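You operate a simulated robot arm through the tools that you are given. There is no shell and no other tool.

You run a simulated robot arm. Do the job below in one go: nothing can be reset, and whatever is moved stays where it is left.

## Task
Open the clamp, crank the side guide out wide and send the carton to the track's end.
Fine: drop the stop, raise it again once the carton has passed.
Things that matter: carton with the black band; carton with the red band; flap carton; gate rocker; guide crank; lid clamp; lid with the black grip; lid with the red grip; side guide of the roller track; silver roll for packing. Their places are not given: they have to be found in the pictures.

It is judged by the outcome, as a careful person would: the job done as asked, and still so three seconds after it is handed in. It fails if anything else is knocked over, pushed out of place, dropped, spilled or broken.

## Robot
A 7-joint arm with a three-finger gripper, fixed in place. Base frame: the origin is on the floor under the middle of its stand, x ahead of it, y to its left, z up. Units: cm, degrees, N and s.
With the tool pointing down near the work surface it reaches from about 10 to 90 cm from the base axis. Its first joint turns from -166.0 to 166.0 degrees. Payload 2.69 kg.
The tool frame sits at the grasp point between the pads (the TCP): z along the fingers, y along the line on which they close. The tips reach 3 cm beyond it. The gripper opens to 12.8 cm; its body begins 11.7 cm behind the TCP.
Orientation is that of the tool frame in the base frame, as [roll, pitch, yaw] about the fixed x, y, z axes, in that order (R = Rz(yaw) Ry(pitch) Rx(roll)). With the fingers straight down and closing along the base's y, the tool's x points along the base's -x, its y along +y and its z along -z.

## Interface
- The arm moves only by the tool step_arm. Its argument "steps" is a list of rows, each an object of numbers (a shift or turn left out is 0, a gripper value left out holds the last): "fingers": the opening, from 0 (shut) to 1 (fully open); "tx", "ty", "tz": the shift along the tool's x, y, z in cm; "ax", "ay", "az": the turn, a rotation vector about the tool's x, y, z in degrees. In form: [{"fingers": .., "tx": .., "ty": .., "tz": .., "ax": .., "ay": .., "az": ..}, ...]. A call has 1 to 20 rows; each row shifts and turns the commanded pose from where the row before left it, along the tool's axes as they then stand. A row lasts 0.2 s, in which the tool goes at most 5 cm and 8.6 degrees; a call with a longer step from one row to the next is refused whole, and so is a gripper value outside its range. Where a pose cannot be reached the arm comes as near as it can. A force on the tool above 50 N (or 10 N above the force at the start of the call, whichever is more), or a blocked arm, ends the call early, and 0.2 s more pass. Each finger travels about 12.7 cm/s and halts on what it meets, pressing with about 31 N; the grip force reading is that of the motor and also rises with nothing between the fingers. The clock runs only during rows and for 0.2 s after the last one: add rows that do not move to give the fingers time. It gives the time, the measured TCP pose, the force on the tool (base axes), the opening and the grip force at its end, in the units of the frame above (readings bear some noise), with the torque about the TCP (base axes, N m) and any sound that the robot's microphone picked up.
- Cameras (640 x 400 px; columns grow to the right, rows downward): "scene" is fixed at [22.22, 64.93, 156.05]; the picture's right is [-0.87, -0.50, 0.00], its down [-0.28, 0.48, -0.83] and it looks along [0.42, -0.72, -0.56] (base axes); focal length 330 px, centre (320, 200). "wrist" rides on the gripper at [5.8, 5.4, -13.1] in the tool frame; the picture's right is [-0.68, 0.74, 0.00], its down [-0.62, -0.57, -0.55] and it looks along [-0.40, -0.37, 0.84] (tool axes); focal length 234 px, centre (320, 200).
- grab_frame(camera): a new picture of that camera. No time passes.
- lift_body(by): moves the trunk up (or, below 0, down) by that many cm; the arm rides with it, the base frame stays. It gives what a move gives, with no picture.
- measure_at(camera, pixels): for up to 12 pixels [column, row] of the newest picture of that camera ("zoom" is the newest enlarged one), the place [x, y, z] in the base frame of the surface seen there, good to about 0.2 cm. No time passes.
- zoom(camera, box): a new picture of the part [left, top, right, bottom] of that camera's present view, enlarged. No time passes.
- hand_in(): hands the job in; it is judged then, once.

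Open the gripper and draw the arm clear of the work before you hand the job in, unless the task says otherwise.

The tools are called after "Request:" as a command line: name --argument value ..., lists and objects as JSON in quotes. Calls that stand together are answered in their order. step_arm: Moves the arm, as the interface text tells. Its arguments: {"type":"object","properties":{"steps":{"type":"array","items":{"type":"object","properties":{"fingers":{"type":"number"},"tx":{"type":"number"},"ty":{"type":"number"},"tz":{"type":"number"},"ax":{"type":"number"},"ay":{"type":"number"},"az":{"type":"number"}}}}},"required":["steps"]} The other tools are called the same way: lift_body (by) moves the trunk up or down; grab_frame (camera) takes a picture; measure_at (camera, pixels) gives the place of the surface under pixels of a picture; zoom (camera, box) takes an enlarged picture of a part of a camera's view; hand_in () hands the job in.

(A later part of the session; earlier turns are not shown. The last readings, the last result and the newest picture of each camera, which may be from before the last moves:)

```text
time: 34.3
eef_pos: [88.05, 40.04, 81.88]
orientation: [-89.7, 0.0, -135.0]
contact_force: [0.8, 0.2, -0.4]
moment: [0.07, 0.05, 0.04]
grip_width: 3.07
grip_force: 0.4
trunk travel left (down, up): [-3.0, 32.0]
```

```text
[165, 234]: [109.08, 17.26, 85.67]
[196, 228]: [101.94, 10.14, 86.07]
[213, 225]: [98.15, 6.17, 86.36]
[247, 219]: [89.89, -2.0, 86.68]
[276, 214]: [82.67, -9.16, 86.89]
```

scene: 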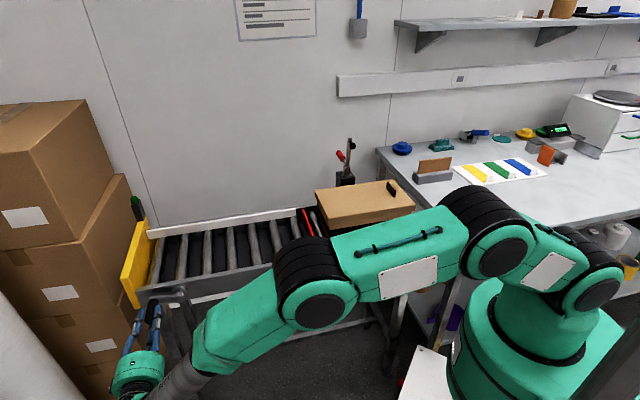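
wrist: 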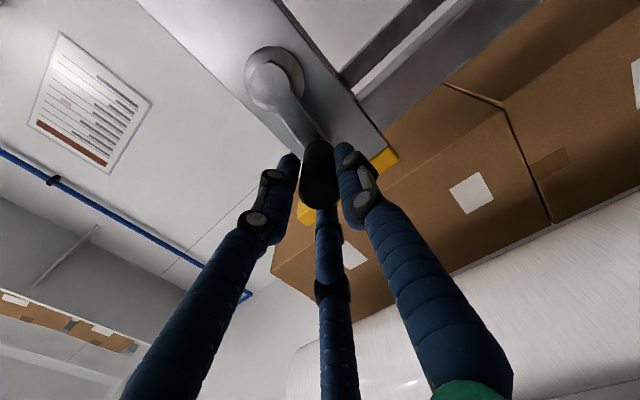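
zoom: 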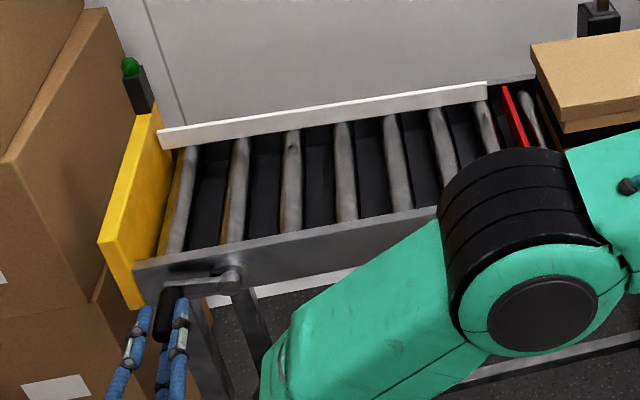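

The guide is moving out steadily (w≈64.3 → ≈65) with roughly half a centimetre per turn. I keep cranking full turns.

Request:
step_arm --steps '[{"tx": 0, "ty": 2.033}, {"tx": 0.629, "ty": 1.934}, {"tx": 1.195, "ty": 1.645}, {"tx": 1.645, "ty": 1.195}, {"tx": 1.934, "ty": 0.629}, {"tx": 2.033, "ty": 0}, {"tx": 1.934, "ty": -0.629}, {"tx": 1.645, "ty": -1.195}, {"tx": 1.195, "ty": -1.645}, {"tx": 0.629, "ty": -1.934}, {"tx": 0, "ty": -2.033}, {"tx": -0.629, "ty": -1.934}, {"tx": -1.195, "ty": -1.645}, {"tx": -1.645, "ty": -1.195}, {"tx": -1.934, "ty": -0.629}, {"tx": -2.033, "ty": 0}, {"tx": -1.934, "ty": 0.629}, {"tx": -1.645, "ty": 1.195}, {"tx": -1.195, "ty": 1.645}, {"tx": -0.629, "ty": 1.934}]'

Request:
zoom --camera "scene" --box '[110, 170, 330, 350]'

Request:
measure_at --camera "zoom" --pixels '[[165, 136], [250, 121], [300, 113], [400, 98], [480, 86], [480, 92]]'

```text
time: 38.5
eef_pos: [87.98, 39.93, 81.77]
orientation: [-89.7, 0.1, -134.9]
contact_force: [0.3, -0.3, -0.9]
moment: [0.05, 0.05, 0.06]
grip_width: 3.04
grip_force: 0.7
trunk travel left (down, up): [-3.0, 32.0]
```

```text
2.22 times, centred on (220, 260) of scene
```

zoom: 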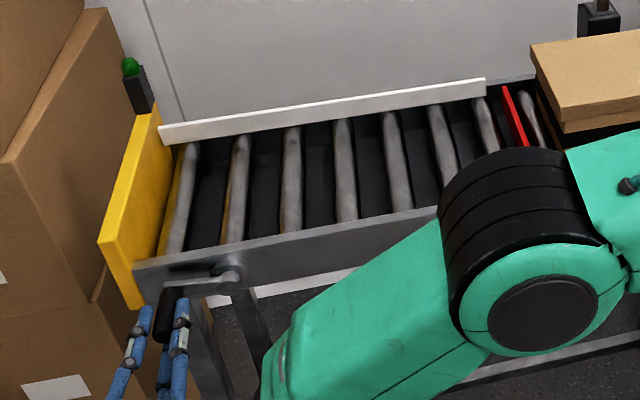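

```text
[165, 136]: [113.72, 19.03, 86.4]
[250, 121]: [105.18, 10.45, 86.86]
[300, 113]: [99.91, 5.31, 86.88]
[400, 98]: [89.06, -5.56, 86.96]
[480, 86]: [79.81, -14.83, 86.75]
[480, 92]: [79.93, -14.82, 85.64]
```

Now w≈66.9: about 1 cm per turn, so roughly 2.6 cm outward so far. I keep going another turn, watching for the end of travel.

Request:
step_arm --steps '[{"tx": 0, "ty": 2.033}, {"tx": 0.629, "ty": 1.934}, {"tx": 1.195, "ty": 1.645}, {"tx": 1.645, "ty": 1.195}, {"tx": 1.934, "ty": 0.629}, {"tx": 2.033, "ty": 0}, {"tx": 1.934, "ty": -0.629}, {"tx": 1.645, "ty": -1.195}, {"tx": 1.195, "ty": -1.645}, {"tx": 0.629, "ty": -1.934}, {"tx": 0, "ty": -2.033}, {"tx": -0.629, "ty": -1.934}, {"tx": -1.195, "ty": -1.645}, {"tx": -1.645, "ty": -1.195}, {"tx": -1.934, "ty": -0.629}, {"tx": -2.033, "ty": 0}, {"tx": -1.934, "ty": 0.629}, {"tx": -1.645, "ty": 1.195}, {"tx": -1.195, "ty": 1.645}, {"tx": -0.629, "ty": 1.934}]'

Request:
zoom --camera "scene" --box '[110, 170, 330, 350]'

Request:
measure_at --camera "zoom" --pixels '[[165, 132], [250, 118], [300, 110], [400, 95], [480, 83], [480, 90]]'

```text
time: 42.7
eef_pos: [88.05, 40.09, 81.98]
orientation: [-89.6, 0.1, -135.0]
contact_force: [-0.8, 0.2, -1.4]
moment: [0.05, 0.07, 0.03]
grip_width: 3.05
grip_force: 0.2
trunk travel left (down, up): [-3.0, 32.0]
```

```text
2.22 times, centred on (220, 260) of scene
```

zoom: 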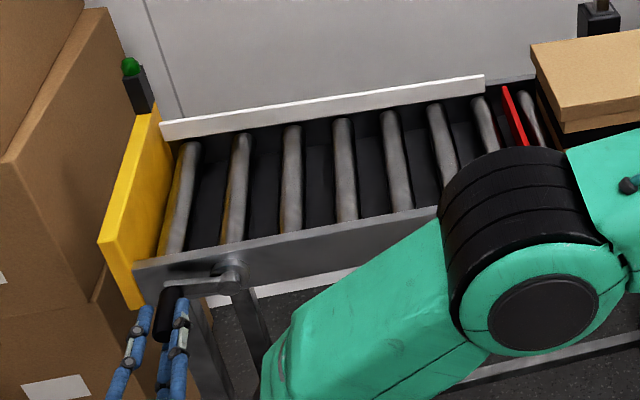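

```text
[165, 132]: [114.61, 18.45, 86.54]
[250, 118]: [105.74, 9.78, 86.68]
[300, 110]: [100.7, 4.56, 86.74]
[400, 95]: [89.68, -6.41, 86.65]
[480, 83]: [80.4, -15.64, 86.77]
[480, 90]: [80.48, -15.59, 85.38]
```

w≈67.9 and still free. I measure where the far rail is and continue with another turn.

Request:
measure_at --camera "zoom" --pixels '[[497, 84], [510, 82], [530, 78], [525, 76], [495, 90], [470, 100]]'

Request:
step_arm --steps '[{"tx": 0, "ty": 2.033}, {"tx": 0.629, "ty": 1.934}, {"tx": 1.195, "ty": 1.645}, {"tx": 1.645, "ty": 1.195}, {"tx": 1.934, "ty": 0.629}, {"tx": 2.033, "ty": 0}, {"tx": 1.934, "ty": -0.629}, {"tx": 1.645, "ty": -1.195}, {"tx": 1.195, "ty": -1.645}, {"tx": 0.629, "ty": -1.934}, {"tx": 0, "ty": -2.033}, {"tx": -0.629, "ty": -1.934}, {"tx": -1.195, "ty": -1.645}, {"tx": -1.645, "ty": -1.195}, {"tx": -1.934, "ty": -0.629}, {"tx": -2.033, "ty": 0}, {"tx": -1.934, "ty": 0.629}, {"tx": -1.645, "ty": 1.195}, {"tx": -1.195, "ty": 1.645}, {"tx": -0.629, "ty": 1.934}]'

Request:
zoom --camera "scene" --box '[110, 170, 330, 350]'

Request:
measure_at --camera "zoom" --pixels '[[165, 132], [250, 117], [300, 109], [400, 93], [480, 82], [480, 88]]'

```text
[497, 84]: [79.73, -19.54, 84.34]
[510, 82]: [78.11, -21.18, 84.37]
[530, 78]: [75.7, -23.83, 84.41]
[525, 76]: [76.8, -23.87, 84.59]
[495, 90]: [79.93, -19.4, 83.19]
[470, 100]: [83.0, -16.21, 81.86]
```

```text
time: 46.9
eef_pos: [88.04, 39.94, 81.82]
orientation: [-89.7, 0.1, -135.1]
contact_force: [0.6, -0.2, -0.6]
moment: [0.07, 0.09, -0.01]
grip_width: 3.07
grip_force: 0.9
trunk travel left (down, up): [-3.0, 32.0]
```

```text
2.22 times, centred on (220, 260) of scene
```

zoom: 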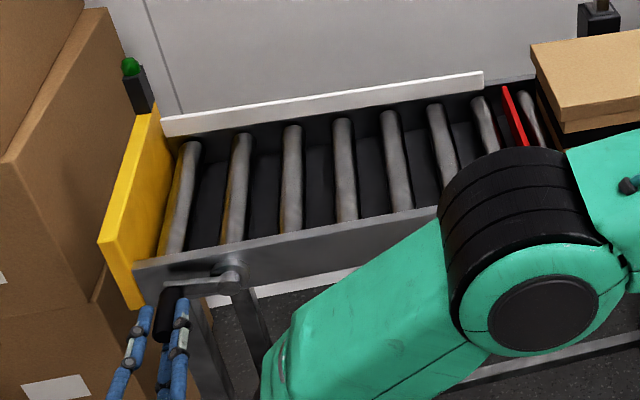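

```text
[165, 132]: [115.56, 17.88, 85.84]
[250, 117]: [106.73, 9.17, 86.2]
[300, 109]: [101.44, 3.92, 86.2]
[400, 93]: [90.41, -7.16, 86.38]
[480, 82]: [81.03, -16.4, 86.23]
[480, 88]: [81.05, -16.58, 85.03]
```

w≈69.0; the far rail's inner face is at ≈70.2, so there is about a centimetre left. I continue slowly and expect to feel the stop.

Request:
step_arm --steps '[{"tx": 0, "ty": 2.033}, {"tx": 0.629, "ty": 1.934}, {"tx": 1.195, "ty": 1.645}, {"tx": 1.645, "ty": 1.195}, {"tx": 1.934, "ty": 0.629}, {"tx": 2.033, "ty": 0}, {"tx": 1.934, "ty": -0.629}, {"tx": 1.645, "ty": -1.195}, {"tx": 1.195, "ty": -1.645}, {"tx": 0.629, "ty": -1.934}]'

Request:
zoom --camera "scene" --box '[110, 170, 330, 350]'

Request:
measure_at --camera "zoom" --pixels '[[165, 131], [250, 116], [300, 108], [400, 92], [480, 80], [480, 86]]'

```text
time: 49.1
eef_pos: [78.87, 30.96, 79.76]
orientation: [-89.7, 0.0, -135.1]
contact_force: [0.8, 0.4, -2.2]
moment: [0.04, 0.05, -0.02]
grip_width: 3.17
grip_force: 1.7
trunk travel left (down, up): [-3.0, 32.0]
```

```text
2.22 times, centred on (220, 260) of scene
```

zoom: 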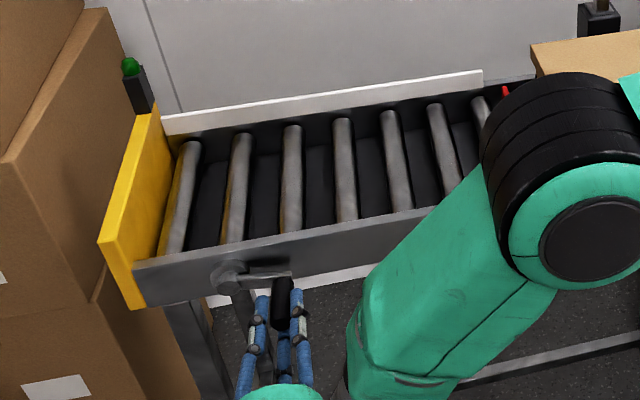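

```text
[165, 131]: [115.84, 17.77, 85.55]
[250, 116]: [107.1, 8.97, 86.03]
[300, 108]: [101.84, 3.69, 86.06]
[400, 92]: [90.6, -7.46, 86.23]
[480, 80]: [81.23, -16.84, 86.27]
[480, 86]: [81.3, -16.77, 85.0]
```

w≈69.4, still turning freely. I continue in smaller chunks.

Request:
step_arm --steps '[{"tx": 0, "ty": -2.033}, {"tx": -0.629, "ty": -1.934}, {"tx": -1.195, "ty": -1.645}, {"tx": -1.645, "ty": -1.195}, {"tx": -1.934, "ty": -0.629}, {"tx": -2.033, "ty": 0}, {"tx": -1.934, "ty": 0.629}, {"tx": -1.645, "ty": 1.195}, {"tx": -1.195, "ty": 1.645}, {"tx": -0.629, "ty": 1.934}]'

Request:
zoom --camera "scene" --box '[110, 170, 330, 350]'

Request:
measure_at --camera "zoom" --pixels '[[165, 131], [250, 116], [300, 108], [400, 92], [480, 80], [480, 86]]'

```text
time: 51.3
eef_pos: [88.12, 40.04, 82.01]
orientation: [-89.7, 0.0, -135.0]
contact_force: [0.0, 0.6, 0.9]
moment: [0.06, 0.05, 0.03]
grip_width: 2.93
grip_force: 0.0
trunk travel left (down, up): [-3.0, 32.0]
```

```text
2.22 times, centred on (220, 260) of scene
```

zoom: 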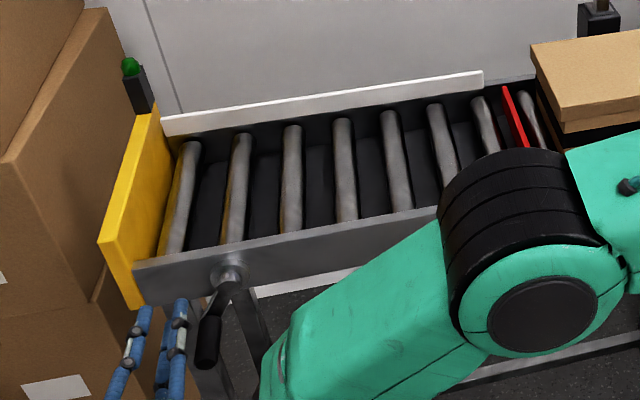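

```text
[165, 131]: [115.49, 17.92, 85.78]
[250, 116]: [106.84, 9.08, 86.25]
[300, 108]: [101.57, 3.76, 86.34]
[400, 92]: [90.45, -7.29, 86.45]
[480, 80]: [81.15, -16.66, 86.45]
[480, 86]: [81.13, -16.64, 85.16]
```

The handle slipped out of the cage: the guide reached its stop near w≈69.4 and the crank dropped back to hanging, leaving the guide at w≈69.15. I look closer at the crank and guide.

Request:
grab_frame --camera "wrist"

Request:
grab_frame --camera "scene"

Request:
zoom --camera "scene" --box '[150, 270, 220, 340]'

Request:
measure_at --camera "zoom" --pixels '[[270, 165], [285, 95], [290, 220], [260, 280], [230, 340], [225, 380]]'

```text
taken
```

wrist: 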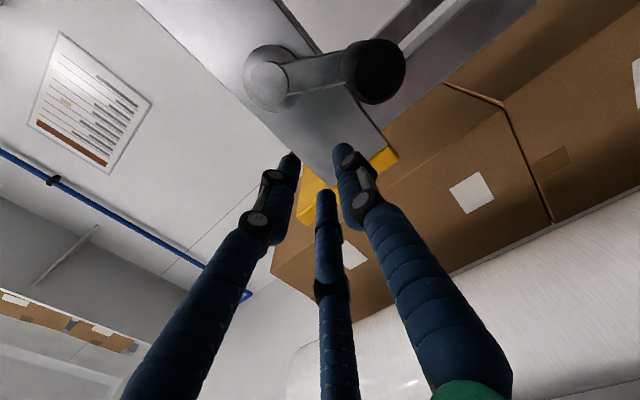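

```text
taken
```

scene: 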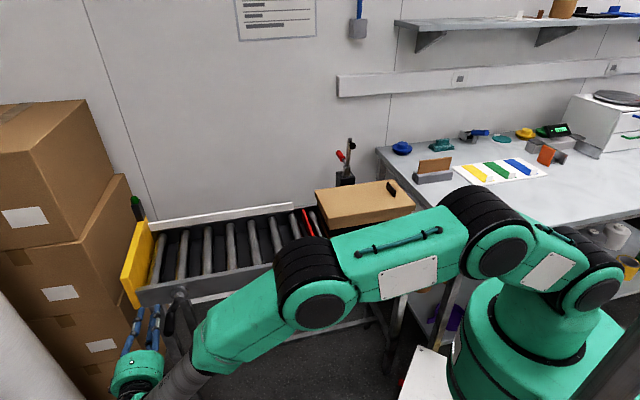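

```text
5.71 times, centred on (185, 305) of scene
```

zoom: 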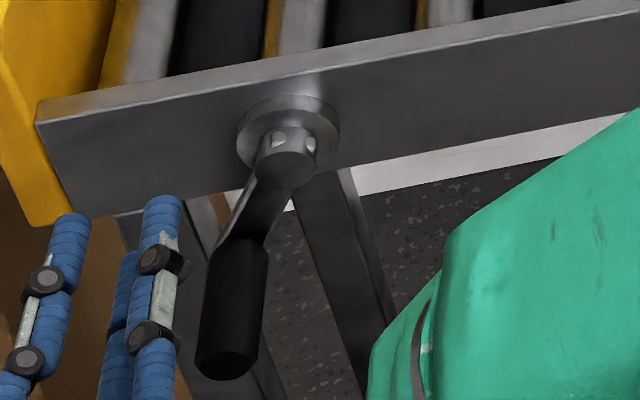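

```text
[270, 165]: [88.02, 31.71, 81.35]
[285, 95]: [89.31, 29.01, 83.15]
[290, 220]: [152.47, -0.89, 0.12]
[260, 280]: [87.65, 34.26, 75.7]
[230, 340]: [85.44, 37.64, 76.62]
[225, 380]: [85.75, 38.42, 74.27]
```

The crank now rests about 26° past hanging on the far side. I measure its handle end in the wrist view so I can re-cage it and check whether that really was the end stop.

Request:
zoom --camera "wrist" --box '[220, 20, 430, 150]'

Request:
measure_at --camera "zoom" --pixels '[[495, 170], [460, 170], [530, 170], [495, 135], [495, 205], [145, 195], [120, 195], [170, 195]]'

```text
3.05 times, centred on (325, 85) of wrist
```

zoom: 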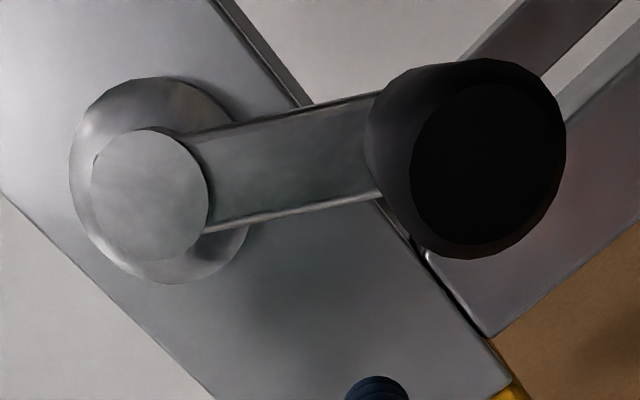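

```text
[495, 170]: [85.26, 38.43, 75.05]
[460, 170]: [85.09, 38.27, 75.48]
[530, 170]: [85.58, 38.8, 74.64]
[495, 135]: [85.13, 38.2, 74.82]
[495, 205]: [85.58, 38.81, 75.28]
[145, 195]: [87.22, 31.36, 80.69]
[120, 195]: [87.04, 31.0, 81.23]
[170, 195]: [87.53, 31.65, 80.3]
```

Handle end is at s≈87.5, z≈75. I back off, open, line up and slide the cage over it again.

Request:
step_arm --steps '[{"tz": -4}, {"tz": -4, "fingers": 0.45}, {"tx": 1.55, "ty": 3.5}, {"tx": 1.5, "ty": 3.5}, {}, {"tz": 4}, {"tz": 4}, {}]'

Request:
grab_frame --camera "wrist"

```text
time: 53.1
eef_pos: [85.87, 37.8, 74.9]
orientation: [-89.6, 0.1, -134.9]
contact_force: [0.5, 0.5, 1.5]
moment: [-0.02, 0.04, 0.03]
grip_width: 5.77
grip_force: 0.0
trunk travel left (down, up): [-3.0, 32.0]
```

```text
taken
```

wrist: 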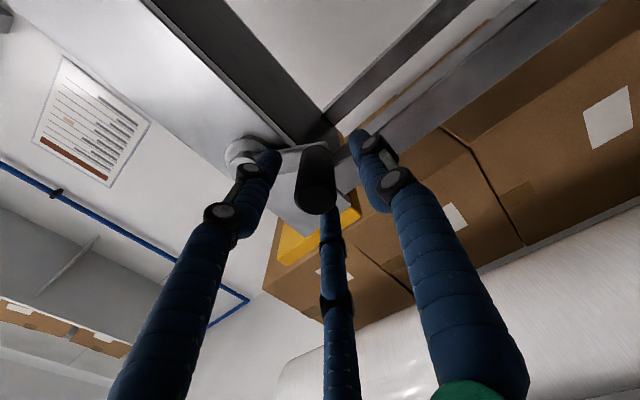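

The handle is inside the fingers again. I close the cage and turn to just before the suspected stop (about 80°), slowly.

Request:
step_arm --steps '[{"fingers": 0.215}, {}, {}, {"tx": 1.458, "ty": 0.68}, {"tx": 1.579, "ty": 0.307}, {"tx": 1.606, "ty": -0.084}, {"tx": 1.538, "ty": -0.471}, {"tx": 1.379, "ty": -0.828}, {"tx": 1.137, "ty": -1.137}, {"tx": 0.828, "ty": -1.379}, {"tx": 0.471, "ty": -1.538}, {}]'

Request:
grab_frame --camera "wrist"

Request:
zoom --camera "scene" --box '[110, 170, 330, 350]'

Request:
measure_at --camera "zoom" --pixels '[[165, 131], [250, 116], [300, 108], [400, 92], [480, 80], [480, 86]]'

```text
time: 55.7
eef_pos: [78.72, 30.57, 79.09]
orientation: [-89.7, -0.1, -135.2]
contact_force: [-25.4, 6.6, -7.9]
moment: [0.4, 0.55, 0.18]
grip_width: 3.17
grip_force: 45.0
trunk travel left (down, up): [-3.0, 32.0]
```

```text
taken
```

wrist: 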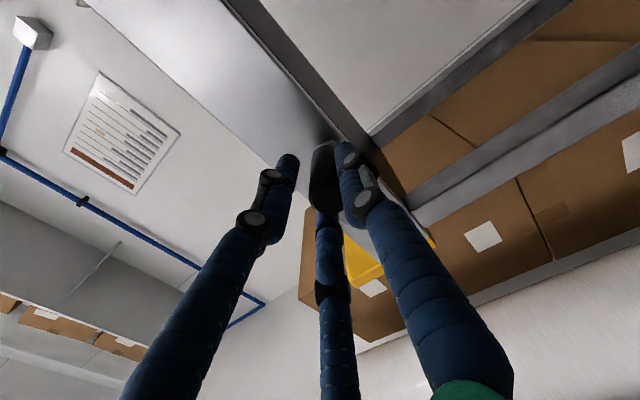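

```text
2.22 times, centred on (220, 260) of scene
```

zoom: 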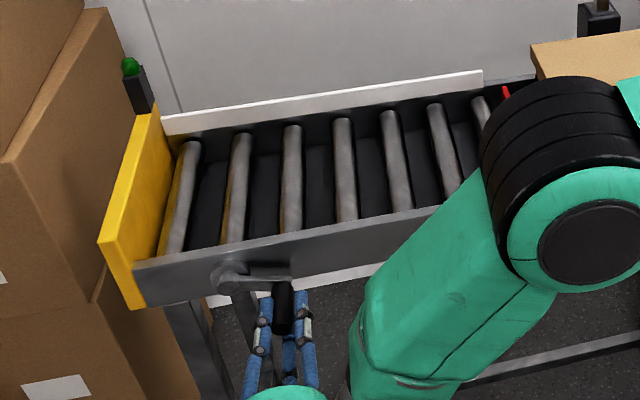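

```text
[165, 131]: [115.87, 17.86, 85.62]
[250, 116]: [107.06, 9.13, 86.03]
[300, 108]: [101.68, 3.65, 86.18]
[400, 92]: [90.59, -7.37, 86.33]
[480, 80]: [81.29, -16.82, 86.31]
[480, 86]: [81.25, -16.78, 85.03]
```

There is resistance now (about -8 N vertical, grip 45 N), consistent with the end of travel. I test with a tiny additional upward step.

Request:
step_arm --steps '[{"ty": -0.5, "tz": -0.3}, {"ty": -0.4}, {}]'

Request:
zoom --camera "scene" --box '[110, 170, 330, 350]'

Request:
grab_frame --camera "wrist"

```text
time: 56.5
eef_pos: [78.82, 30.96, 80.02]
orientation: [-89.7, 0.1, -135.0]
contact_force: [1.0, -0.3, -2.8]
moment: [0.06, 0.0, -0.04]
grip_width: 2.97
grip_force: 1.6
trunk travel left (down, up): [-3.0, 32.0]
```

```text
2.22 times, centred on (220, 260) of scene
```

zoom: 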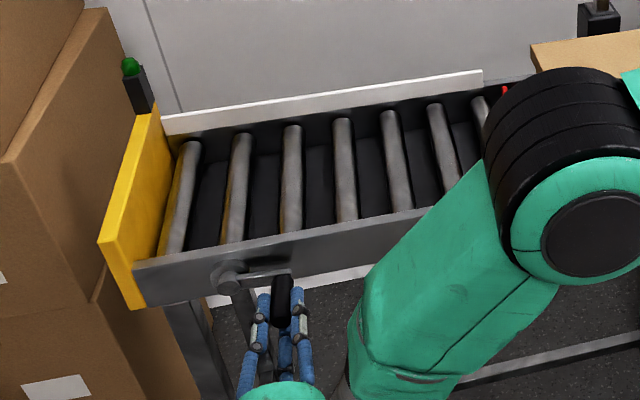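

```text
taken
```

wrist: 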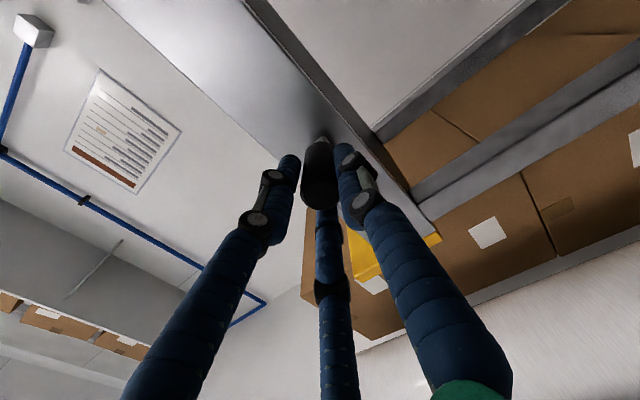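

The force vanished (it was just a slight misalignment), so the crank still turns. I go on in small steps over the next 24°.

Request:
step_arm --steps '[{"ty": -0.68, "tx": 0.0}, {"ty": -0.68, "tx": 0.0}, {}]'

Request:
zoom --camera "scene" --box '[110, 170, 330, 350]'

```text
time: 57.3
eef_pos: [78.72, 30.91, 81.46]
orientation: [-89.7, 0.1, -135.0]
contact_force: [-0.6, 1.1, -4.5]
moment: [0.08, 0.11, 0.02]
grip_width: 3.02
grip_force: 1.5
trunk travel left (down, up): [-3.0, 32.0]
```

```text
2.22 times, centred on (220, 260) of scene
```

zoom: 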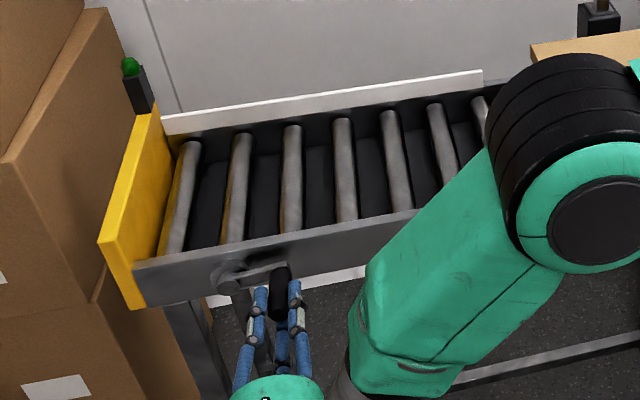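

Still turning at about 96°. I continue to about 132° in small steps.

Request:
step_arm --steps '[{"ty": -0.68, "tx": -0.11}, {"ty": -0.67, "tx": -0.17}, {"ty": -0.65, "tx": -0.25}, {"ty": -0.62, "tx": -0.31}, {}]'

Request:
zoom --camera "scene" --box '[110, 170, 330, 350]'

Request:
measure_at --camera "zoom" --pixels '[[165, 131], [250, 116], [300, 108], [400, 92], [480, 80], [480, 86]]'

Request:
grab_frame --camera "wrist"

```text
time: 58.5
eef_pos: [79.15, 31.58, 84.04]
orientation: [-89.7, 0.1, -135.0]
contact_force: [0.9, 0.1, -5.8]
moment: [0.13, 0.13, 0.04]
grip_width: 3.16
grip_force: 3.3
trunk travel left (down, up): [-3.0, 32.0]
```

```text
2.22 times, centred on (220, 260) of scene
```

zoom: 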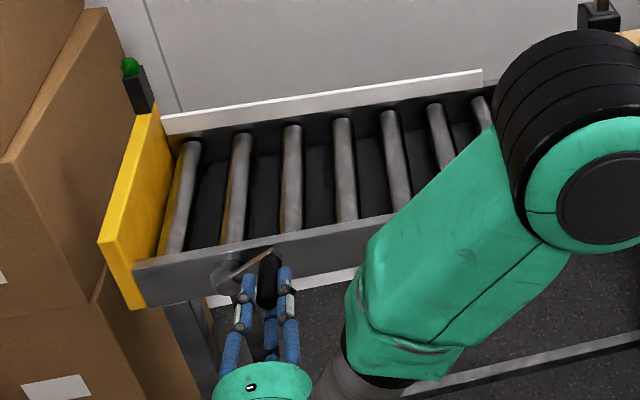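

```text
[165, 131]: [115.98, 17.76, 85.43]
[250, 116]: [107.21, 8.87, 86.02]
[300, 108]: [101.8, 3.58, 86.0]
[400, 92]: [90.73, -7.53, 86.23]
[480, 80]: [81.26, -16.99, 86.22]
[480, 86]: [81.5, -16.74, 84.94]
```

```text
taken
```

wrist: 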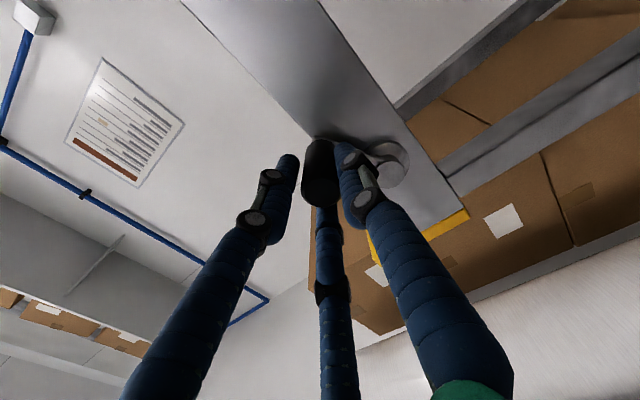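

Still free at about 120° with the guide at w≈69.5. I continue to the top in two small calls, checking that the handle stays in the cage.

Request:
step_arm --steps '[{"tx": -0.811, "ty": -1.116}, {"tx": -1.025, "ty": -0.923}, {"tx": -1.195, "ty": -0.69}, {}]'

Request:
zoom --camera "scene" --box '[110, 170, 330, 350]'

Request:
measure_at --camera "zoom" --pixels '[[165, 131], [250, 116], [300, 108], [400, 92], [480, 80], [480, 86]]'

Request:
grab_frame --camera "wrist"

```text
time: 59.5
eef_pos: [81.46, 33.8, 87.04]
orientation: [-89.6, 0.0, -134.9]
contact_force: [0.6, 0.2, -0.1]
moment: [0.0, 0.03, 0.01]
grip_width: 2.76
grip_force: 0.1
trunk travel left (down, up): [-3.0, 32.0]
```

```text
2.22 times, centred on (220, 260) of scene
```

zoom: 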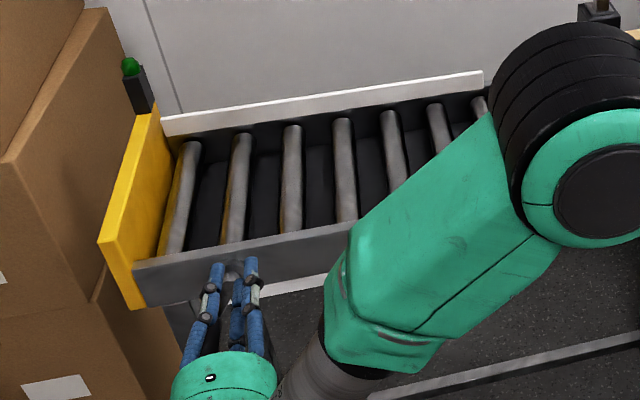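

```text
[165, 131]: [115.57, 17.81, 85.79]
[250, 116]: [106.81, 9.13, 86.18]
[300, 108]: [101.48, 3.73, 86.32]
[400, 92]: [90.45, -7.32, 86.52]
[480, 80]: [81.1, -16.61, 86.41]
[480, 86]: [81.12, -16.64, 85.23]
```

```text
taken
```

wrist: 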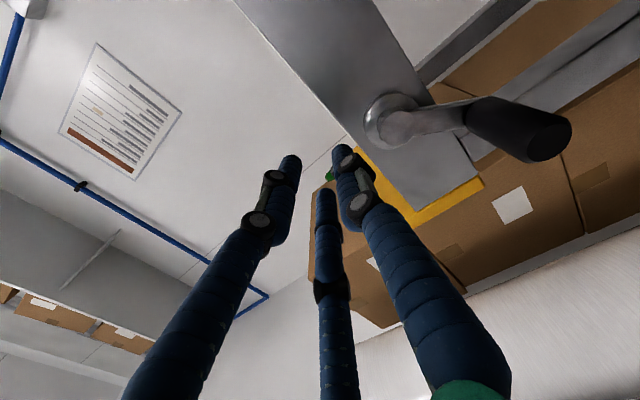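

It slipped out again just past 120°: that is the end stop, and on release the crank drops back to hanging, leaving the guide at w≈69.1 (about 4.8 cm out of 5.2). That is as wide as it can rest, so I withdraw from the crank, rise and turn the tool downward.

Request:
step_arm --steps '[{"tz": -4}, {"tz": -4}, {"tz": -4}, {"tz": -4, "fingers": 0}, {"ty": -4}, {"ty": -4}, {"ty": -4}, {"ty": -4}, {"ty": -4}, {"ax": -8.2}, {"ax": -8.2}, {"ax": -8.2}, {"ax": -8.2}, {"ax": -8.2}, {"ax": -8.2}, {"ax": -8.2}, {"ax": -8.2}, {"ax": -8.2}, {"ax": -8.2}]'

Request:
grab_frame --camera "wrist"

Request:
grab_frame --camera "scene"

```text
time: 63.5
eef_pos: [69.81, 45.26, 106.73]
orientation: [-171.8, 0.0, -135.0]
contact_force: [-0.7, -0.5, -1.1]
moment: [-0.06, -0.06, -0.01]
grip_width: 0.21
grip_force: 31.0
trunk travel left (down, up): [-3.0, 32.0]
```

```text
taken
```

wrist: 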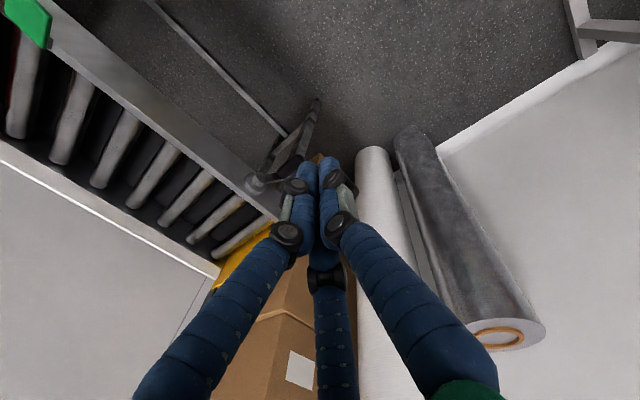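

```text
taken
```

scene: 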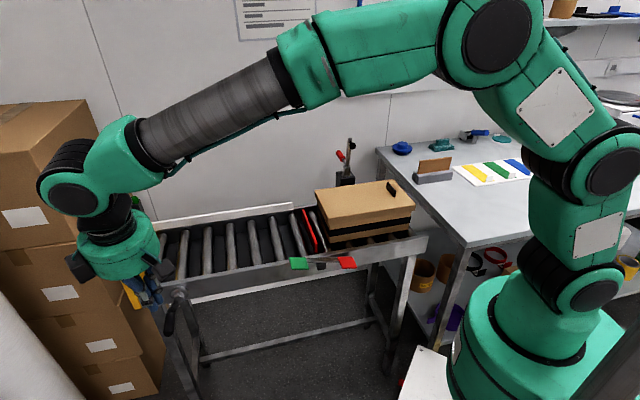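

The tool is nearly vertical again. I finish the tilt and raise the trunk back by 12 cm.

Request:
step_arm --steps '[{"ax": -8.1}, {}]'

Request:
lift_body --by 12

Request:
zoom --camera "scene" --box '[270, 220, 380, 300]'

Request:
measure_at --camera "zoom" --pixels '[[150, 205], [170, 230], [190, 210], [170, 250], [395, 215], [440, 245], [420, 230], [290, 240], [60, 290], [500, 190], [240, 215], [340, 225]]'

```text
time: 64.1
eef_pos: [69.98, 45.1, 106.82]
orientation: [-179.8, 0.2, -134.9]
contact_force: [0.3, -0.5, -0.6]
moment: [0.03, -0.02, 0.0]
grip_width: 0.21
grip_force: 31.4
trunk travel left (down, up): [-3.0, 32.0]
```

```text
time: 65.6
eef_pos: [69.97, 45.11, 118.78]
orientation: [-179.8, 0.0, -135.0]
contact_force: [-0.6, 0.6, -0.3]
moment: [-0.05, 0.03, 0.01]
grip_width: 0.22
grip_force: 30.6
trunk travel left (down, up): [-15.0, 20.0]
```

```text
5.00 times, centred on (325, 260) of scene
```

zoom: 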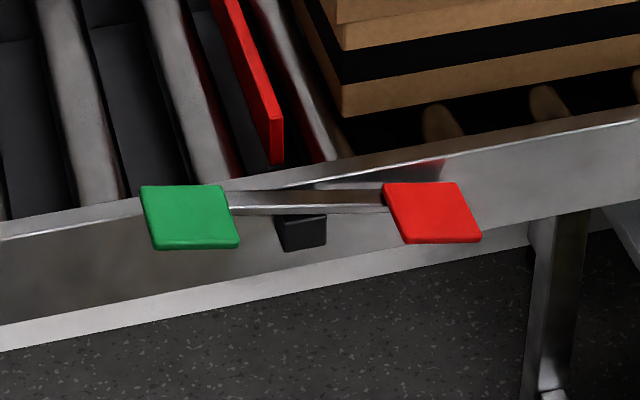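

```text
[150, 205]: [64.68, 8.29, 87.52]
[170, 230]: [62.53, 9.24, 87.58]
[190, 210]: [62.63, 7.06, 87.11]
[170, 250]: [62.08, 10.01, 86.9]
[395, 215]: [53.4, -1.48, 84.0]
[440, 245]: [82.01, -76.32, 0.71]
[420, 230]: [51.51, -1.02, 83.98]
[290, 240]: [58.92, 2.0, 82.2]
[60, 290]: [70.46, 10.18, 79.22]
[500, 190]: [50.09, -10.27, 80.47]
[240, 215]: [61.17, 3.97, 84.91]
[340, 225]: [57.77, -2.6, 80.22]
```

Green pad is centred near s≈49.6, w≈39, z≈87.2, red near s≈35.3, z≈84. I move over the green pad and descend to just above it.

Request:
step_arm --steps '[{"tx": 3.51, "ty": -2.344}, {"tx": 3.51, "ty": -2.344}, {"tx": 3.51, "ty": -2.344}, {"tx": 3.51, "ty": -2.344}, {"tx": 3.51, "ty": -2.344}, {"tx": 3.51, "ty": -2.344}, {"tx": 3.51, "ty": -2.344}, {"tx": 3.51, "ty": -2.344}, {"tx": 3.51, "ty": -2.344}, {"tz": 4.3}, {"tz": 4.3}, {"tz": 4.3}, {"tz": 4.3}, {"tz": 4.3}, {"tz": 4.3}, {}]'

Request:
grab_frame --camera "wrist"

Request:
grab_frame --camera "scene"

```text
time: 69.0
eef_pos: [62.49, 7.84, 92.98]
orientation: [-179.8, 0.0, -134.9]
contact_force: [1.4, 0.5, -1.1]
moment: [-0.01, 0.02, 0.01]
grip_width: 0.23
grip_force: 31.2
trunk travel left (down, up): [-15.0, 20.0]
```

```text
taken
```

wrist: 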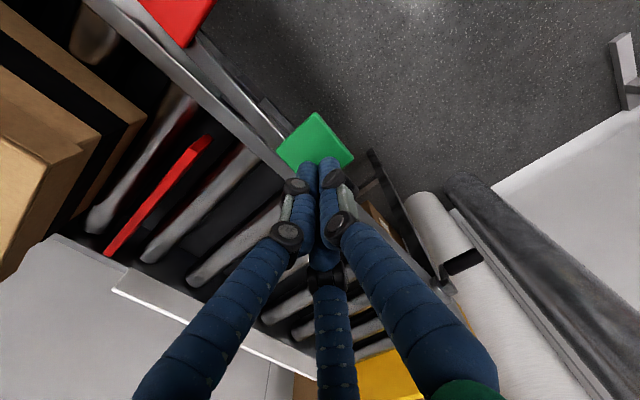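

```text
taken
```

scene: 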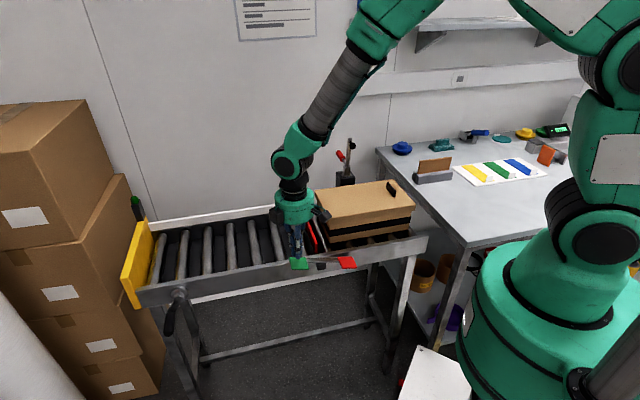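

The tool is centred over the green pad (tip 3 cm above it). I press it down gently.

Request:
step_arm --steps '[{"tz": 1.2}, {"tz": 1.0}, {"tz": 0.8}, {"tz": 0.8}, {"tz": 0.8}, {"tz": 0.8}, {"tz": 0.6}, {"tz": 0.4}, {}]'

Request:
grab_frame --camera "wrist"

Request:
zoom --camera "scene" --box '[250, 190, 390, 300]'

```text
time: 71.0
eef_pos: [62.5, 7.85, 86.69]
orientation: [-179.8, 0.1, -135.0]
contact_force: [0.8, -0.9, 3.0]
moment: [-0.03, 0.01, 0.01]
grip_width: 0.21
grip_force: 30.7
trunk travel left (down, up): [-15.0, 20.0]
```

```text
taken
```

wrist: 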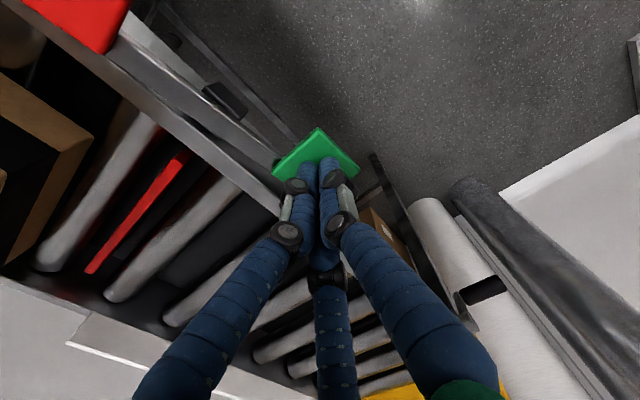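

```text
3.64 times, centred on (320, 245) of scene
```

zoom: 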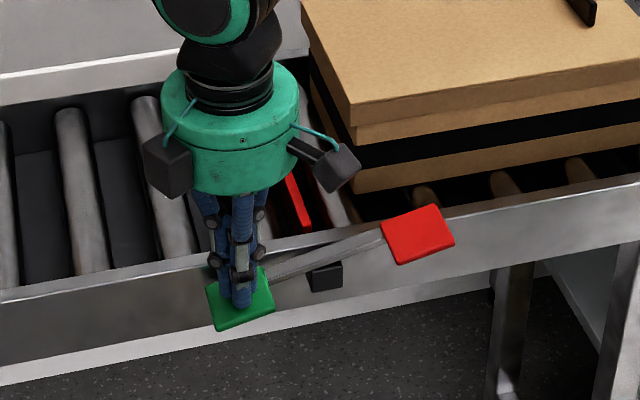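

The rocker has tipped: red pad is up and the stop looks lower. I measure the stop's top against the rollers.

Request:
measure_at --camera "wrist" --pixels '[[140, 215], [165, 180], [105, 260], [95, 215], [160, 250], [320, 150]]'

Request:
step_arm --steps '[{"tz": 0.5}, {"tz": 0.5}, {"tz": 0.5}, {}]'

Request:
grab_frame --camera "wrist"

```text
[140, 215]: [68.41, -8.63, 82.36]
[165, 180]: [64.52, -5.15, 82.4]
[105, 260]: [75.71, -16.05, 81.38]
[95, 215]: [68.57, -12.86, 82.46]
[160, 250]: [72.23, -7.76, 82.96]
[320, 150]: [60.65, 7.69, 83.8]
```

```text
time: 71.5
eef_pos: [62.98, 7.95, 86.57]
orientation: [-179.4, 0.5, -135.0]
contact_force: [2.3, 1.9, 14.9]
moment: [-0.12, 0.08, 0.04]
grip_width: 0.23
grip_force: 31.6
trunk travel left (down, up): [-15.0, 20.0]
stopped in row 2: the force on the tool passed its limit at 57 N (the readings are from after the stop); the commanded pose is now the measured one
```

```text
taken
```

wrist: 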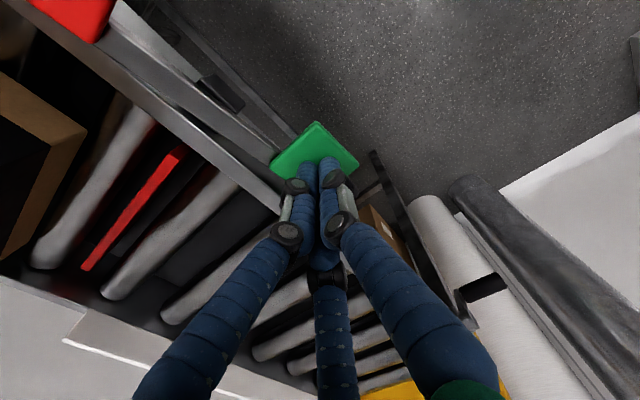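

The stop's top is at z≈82.4, below the roller tops (≈83), and the rocker is at its end. I lift off and check it stays down.

Request:
step_arm --steps '[{"tz": -2}, {"tz": -4}, {"tz": -4}, {"tz": -4}, {"tz": -4}, {"tz": -4}, {}]'

Request:
grab_frame --camera "wrist"

Request:
zoom --camera "scene" --box '[250, 170, 450, 300]'

Request:
measure_at --camera "zoom" --pixels '[[155, 290], [300, 262], [165, 190], [490, 255], [575, 180], [570, 215], [600, 195], [560, 235]]'

```text
time: 73.1
eef_pos: [62.69, 7.84, 108.39]
orientation: [-179.6, 0.3, -135.0]
contact_force: [0.4, 0.0, -0.3]
moment: [0.03, -0.06, -0.04]
grip_width: 0.2
grip_force: 30.9
trunk travel left (down, up): [-15.0, 20.0]
```

```text
taken
```

wrist: 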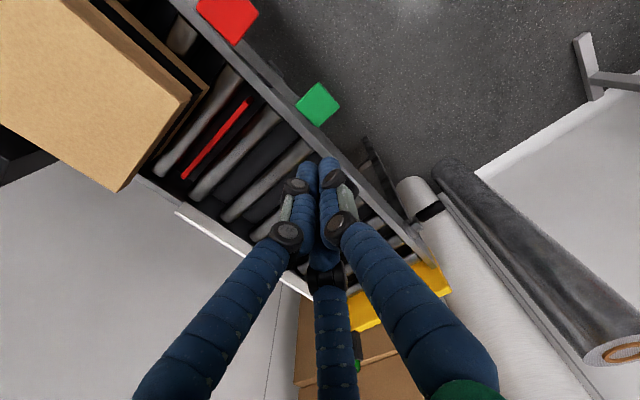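

```text
3.08 times, centred on (350, 235) of scene
```

zoom: 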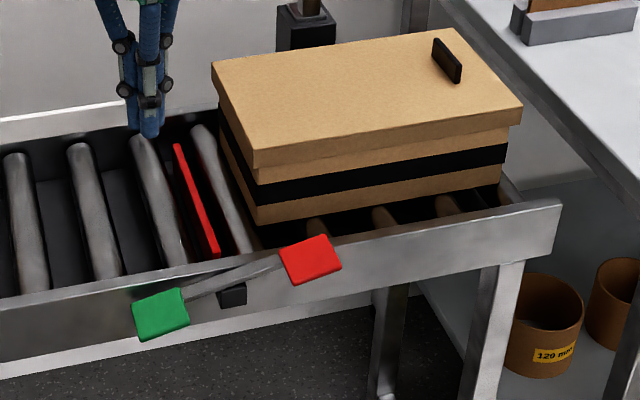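

```text
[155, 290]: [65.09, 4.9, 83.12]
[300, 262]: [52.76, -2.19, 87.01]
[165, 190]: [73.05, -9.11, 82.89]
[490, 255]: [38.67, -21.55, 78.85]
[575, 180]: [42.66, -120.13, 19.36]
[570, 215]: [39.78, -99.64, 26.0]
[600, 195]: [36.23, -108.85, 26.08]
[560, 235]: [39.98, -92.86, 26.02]
```

The rocker stays tipped and the stop stays down. Now I go up and over to a spot behind the carton's rear end (s≈1, w≈56), well above the lid.

Request:
step_arm --steps '[{"tz": -4.5}, {"tx": 4.4, "ty": -1.59}, {"tx": 4.4, "ty": -1.59}, {"tx": 4.4, "ty": -1.59}, {"tx": 4.4, "ty": -1.59}, {"tx": 4.4, "ty": -1.59}, {"tx": 4.4, "ty": -1.59}, {"tx": 4.4, "ty": -1.59}, {"tx": 4.4, "ty": -1.59}, {"tx": 4.4, "ty": -1.59}, {"tx": 4.4, "ty": -1.59}, {"tx": 4.4, "ty": -1.59}, {}]'

Request:
grab_frame --camera "scene"

Request:
grab_frame --camera "wrist"

```text
time: 75.9
eef_pos: [40.61, -38.75, 112.78]
orientation: [-179.7, 0.2, -135.0]
contact_force: [-0.7, 0.0, 0.1]
moment: [0.05, -0.02, -0.01]
grip_width: 0.22
grip_force: 31.1
trunk travel left (down, up): [-15.0, 20.0]
```

```text
taken
```

scene: 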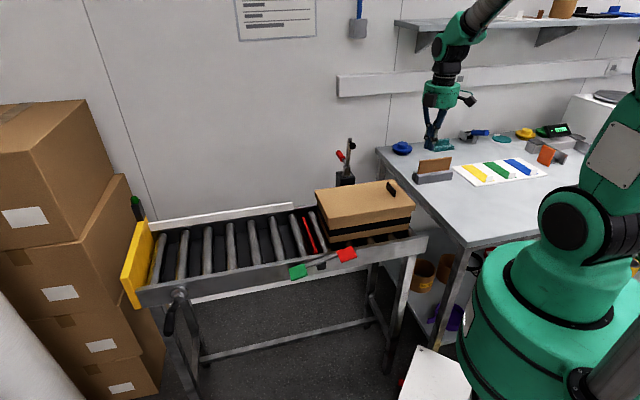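

```text
taken
```

wrist: 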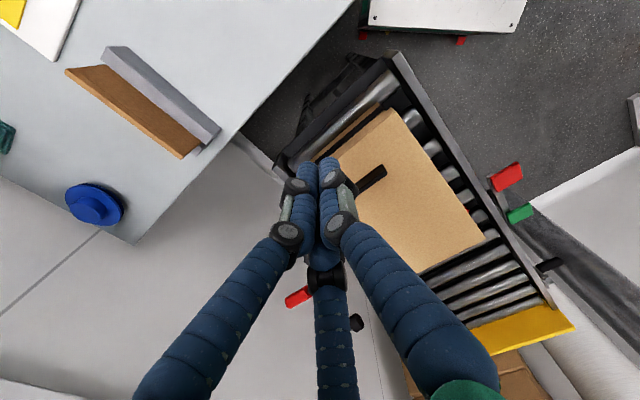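

I see a roller behind the carton's rear edge and the table edge beyond. I measure those for the push position.

Request:
measure_at --camera "wrist" --pixels '[[345, 122], [380, 90], [395, 65], [280, 165], [350, 135], [388, 112], [240, 120], [320, 60], [115, 60], [130, 100], [370, 165], [340, 140]]'

Request:
zoom --camera "wrist" --box '[250, 40, 430, 190]'

```text
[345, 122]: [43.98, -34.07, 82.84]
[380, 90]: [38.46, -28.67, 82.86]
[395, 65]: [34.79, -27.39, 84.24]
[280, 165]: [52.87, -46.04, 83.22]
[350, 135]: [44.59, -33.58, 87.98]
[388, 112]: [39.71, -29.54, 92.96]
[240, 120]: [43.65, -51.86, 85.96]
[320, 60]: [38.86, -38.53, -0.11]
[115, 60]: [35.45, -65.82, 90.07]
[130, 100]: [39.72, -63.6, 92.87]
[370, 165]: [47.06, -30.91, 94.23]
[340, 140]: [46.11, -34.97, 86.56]
```

```text
2.67 times, centred on (340, 115) of wrist
```

zoom: 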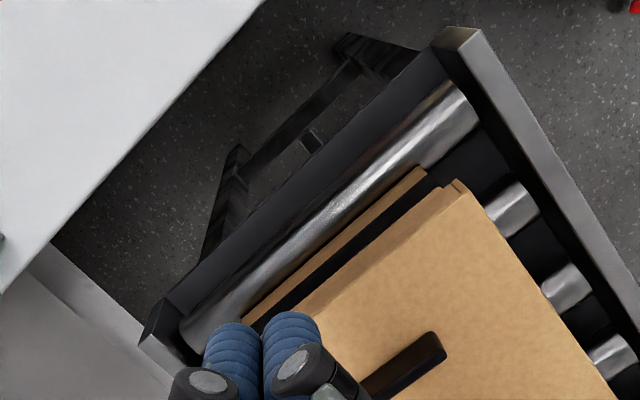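

Lid rear edge is at s≈7.2, body rear at ≈7.8, table edge at s≈-5.8. I rotate the tool so two fingers face the carton, tilt it 16° tips-forward, and open partway to get two contact points.

Request:
step_arm --steps '[{"az": -8.2, "fingers": 0.4}, {"az": -8.2}, {"az": -8.2}, {"az": -8.2}, {"az": -8.2}, {"az": -8.2}, {"az": -8.2}, {"az": -8.2}, {"az": -8.2}, {"az": -8.2}, {"az": -8.0}, {"ax": 8}, {"ax": 8}, {}]'

Request:
grab_frame --camera "scene"

Request:
grab_frame --camera "wrist"

```text
time: 78.9
eef_pos: [40.82, -38.62, 112.65]
orientation: [-179.9, -0.5, -53.2]
contact_force: [0.2, -0.1, -0.2]
moment: [0.0, -0.02, 0.0]
grip_width: 5.12
grip_force: 0.1
out of reach, approached as far as the arm can: row 11, 12, 13
trunk travel left (down, up): [-15.0, 20.0]
```

```text
taken
```

scene: 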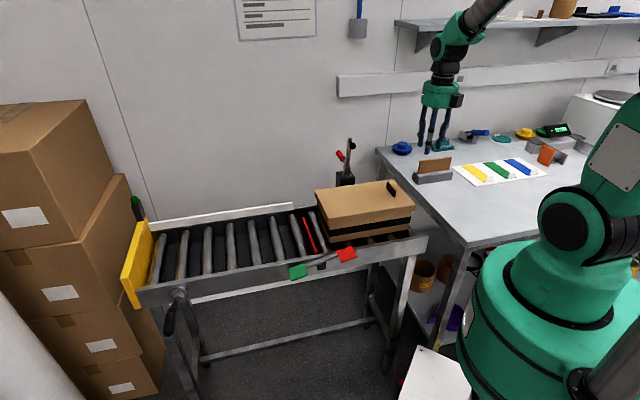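

```text
taken
```

wrist: 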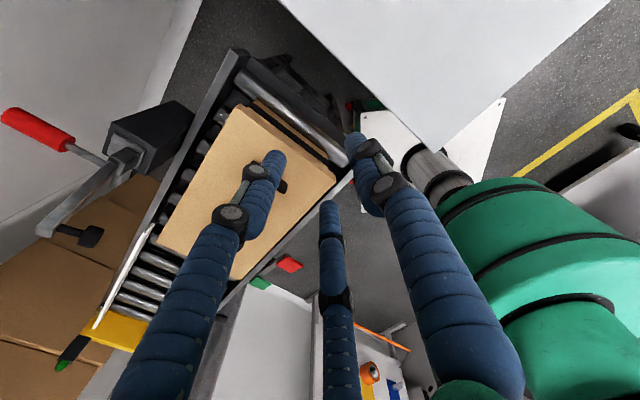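

The last joint hits its limit that way (orientation stopped at yaw -53). I undo it and instead rotate the other way, which puts a different pair of fingers facing the carton; then tilt 16° toward the track's end.

Request:
step_arm --steps '[{"ax": -8}, {"ax": -8}, {"az": 8}, {"az": 8}, {"az": 8}, {"az": 8}, {"az": 8}, {"az": 8}, {"az": 8}, {"az": 8}, {"az": 8}, {"az": 8}, {"az": 8}, {"az": 8}, {"az": 8}, {"az": 8}, {"az": 8}, {}]'

Request:
grab_frame --camera "wrist"

```text
time: 82.7
eef_pos: [40.75, -38.68, 112.7]
orientation: [-171.6, -13.5, -174.5]
contact_force: [-0.3, 0.4, -0.2]
moment: [-0.01, 0.02, 0.0]
grip_width: 5.13
grip_force: 0.0
trunk travel left (down, up): [-15.0, 20.0]
```

```text
taken
```

wrist: 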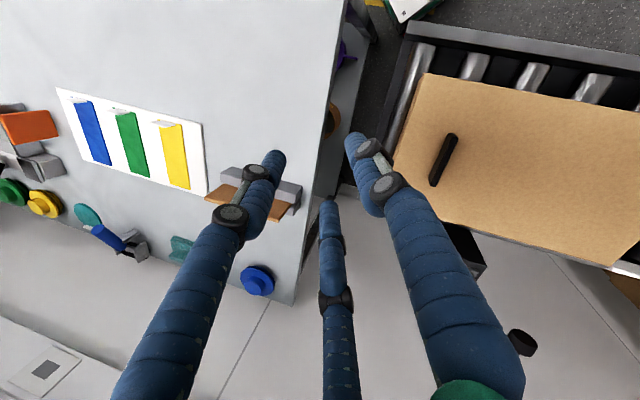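

The arm's commanded pose had snapped to the reachable one, so the tool is now tilted 16° the wrong way and 8° over-rotated. I correct: level it, rotate back 8.5°, then tilt 16° toward the track's end.

Request:
step_arm --steps '[{"ax": -4.122, "ay": -6.775}, {"ax": -4.122, "ay": -6.775}, {"az": -8.5}, {"ax": -4.0, "ay": -6.93}, {"ax": -4.0, "ay": -6.93}, {}]'

Request:
grab_frame --camera "wrist"

Request:
grab_frame --camera "scene"

```text
time: 84.1
eef_pos: [40.74, -38.81, 112.85]
orientation: [171.8, 13.9, -165.8]
contact_force: [1.2, -0.6, -0.6]
moment: [0.03, -0.07, 0.0]
grip_width: 5.13
grip_force: 0.1
trunk travel left (down, up): [-15.0, 20.0]
```

```text
taken
```

wrist: 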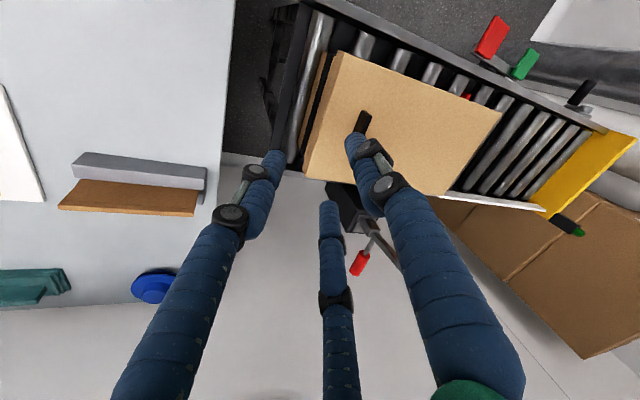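

```text
taken
```

scene: 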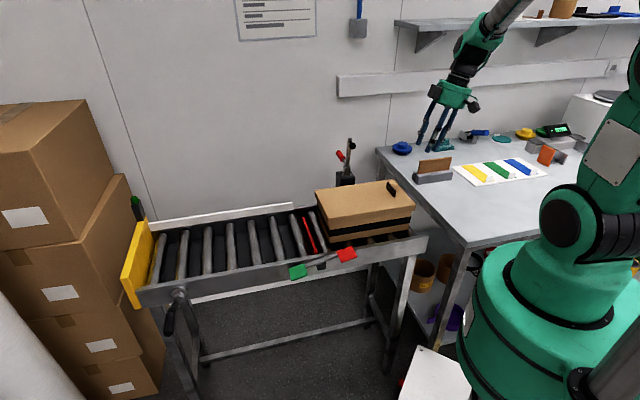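

The tilt is now correct (tool axis leans toward the track's end). I descend partway behind the carton and check clearance.

Request:
step_arm --steps '[{"tx": 0.955, "ty": -0.551, "tz": 3.845}, {"tx": 0.955, "ty": -0.551, "tz": 3.845}, {"tx": 0.955, "ty": -0.551, "tz": 3.845}, {"tx": 0.955, "ty": -0.551, "tz": 3.845}, {}]'

Request:
grab_frame --camera "wrist"

Request:
zoom --camera "scene" --box '[330, 100, 500, 260]'

```text
time: 85.3
eef_pos: [40.72, -38.67, 96.7]
orientation: [171.8, 13.8, -165.8]
contact_force: [-0.5, 0.5, -1.1]
moment: [0.03, -0.02, -0.01]
grip_width: 5.14
grip_force: 0.1
trunk travel left (down, up): [-15.0, 20.0]
```

```text
taken
```

wrist: 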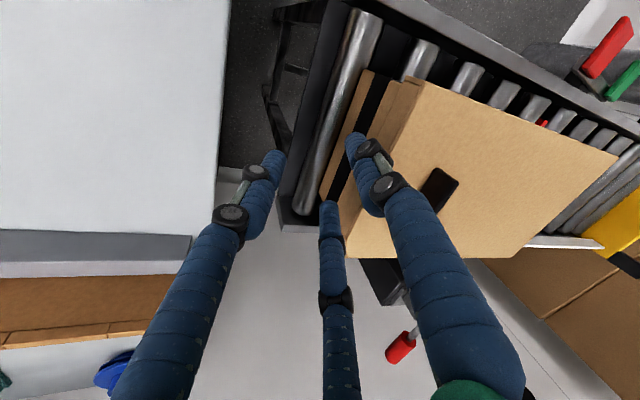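

```text
2.50 times, centred on (415, 180) of scene
```

zoom: 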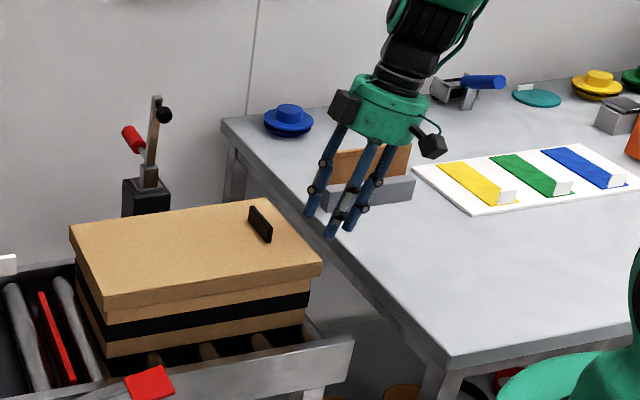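

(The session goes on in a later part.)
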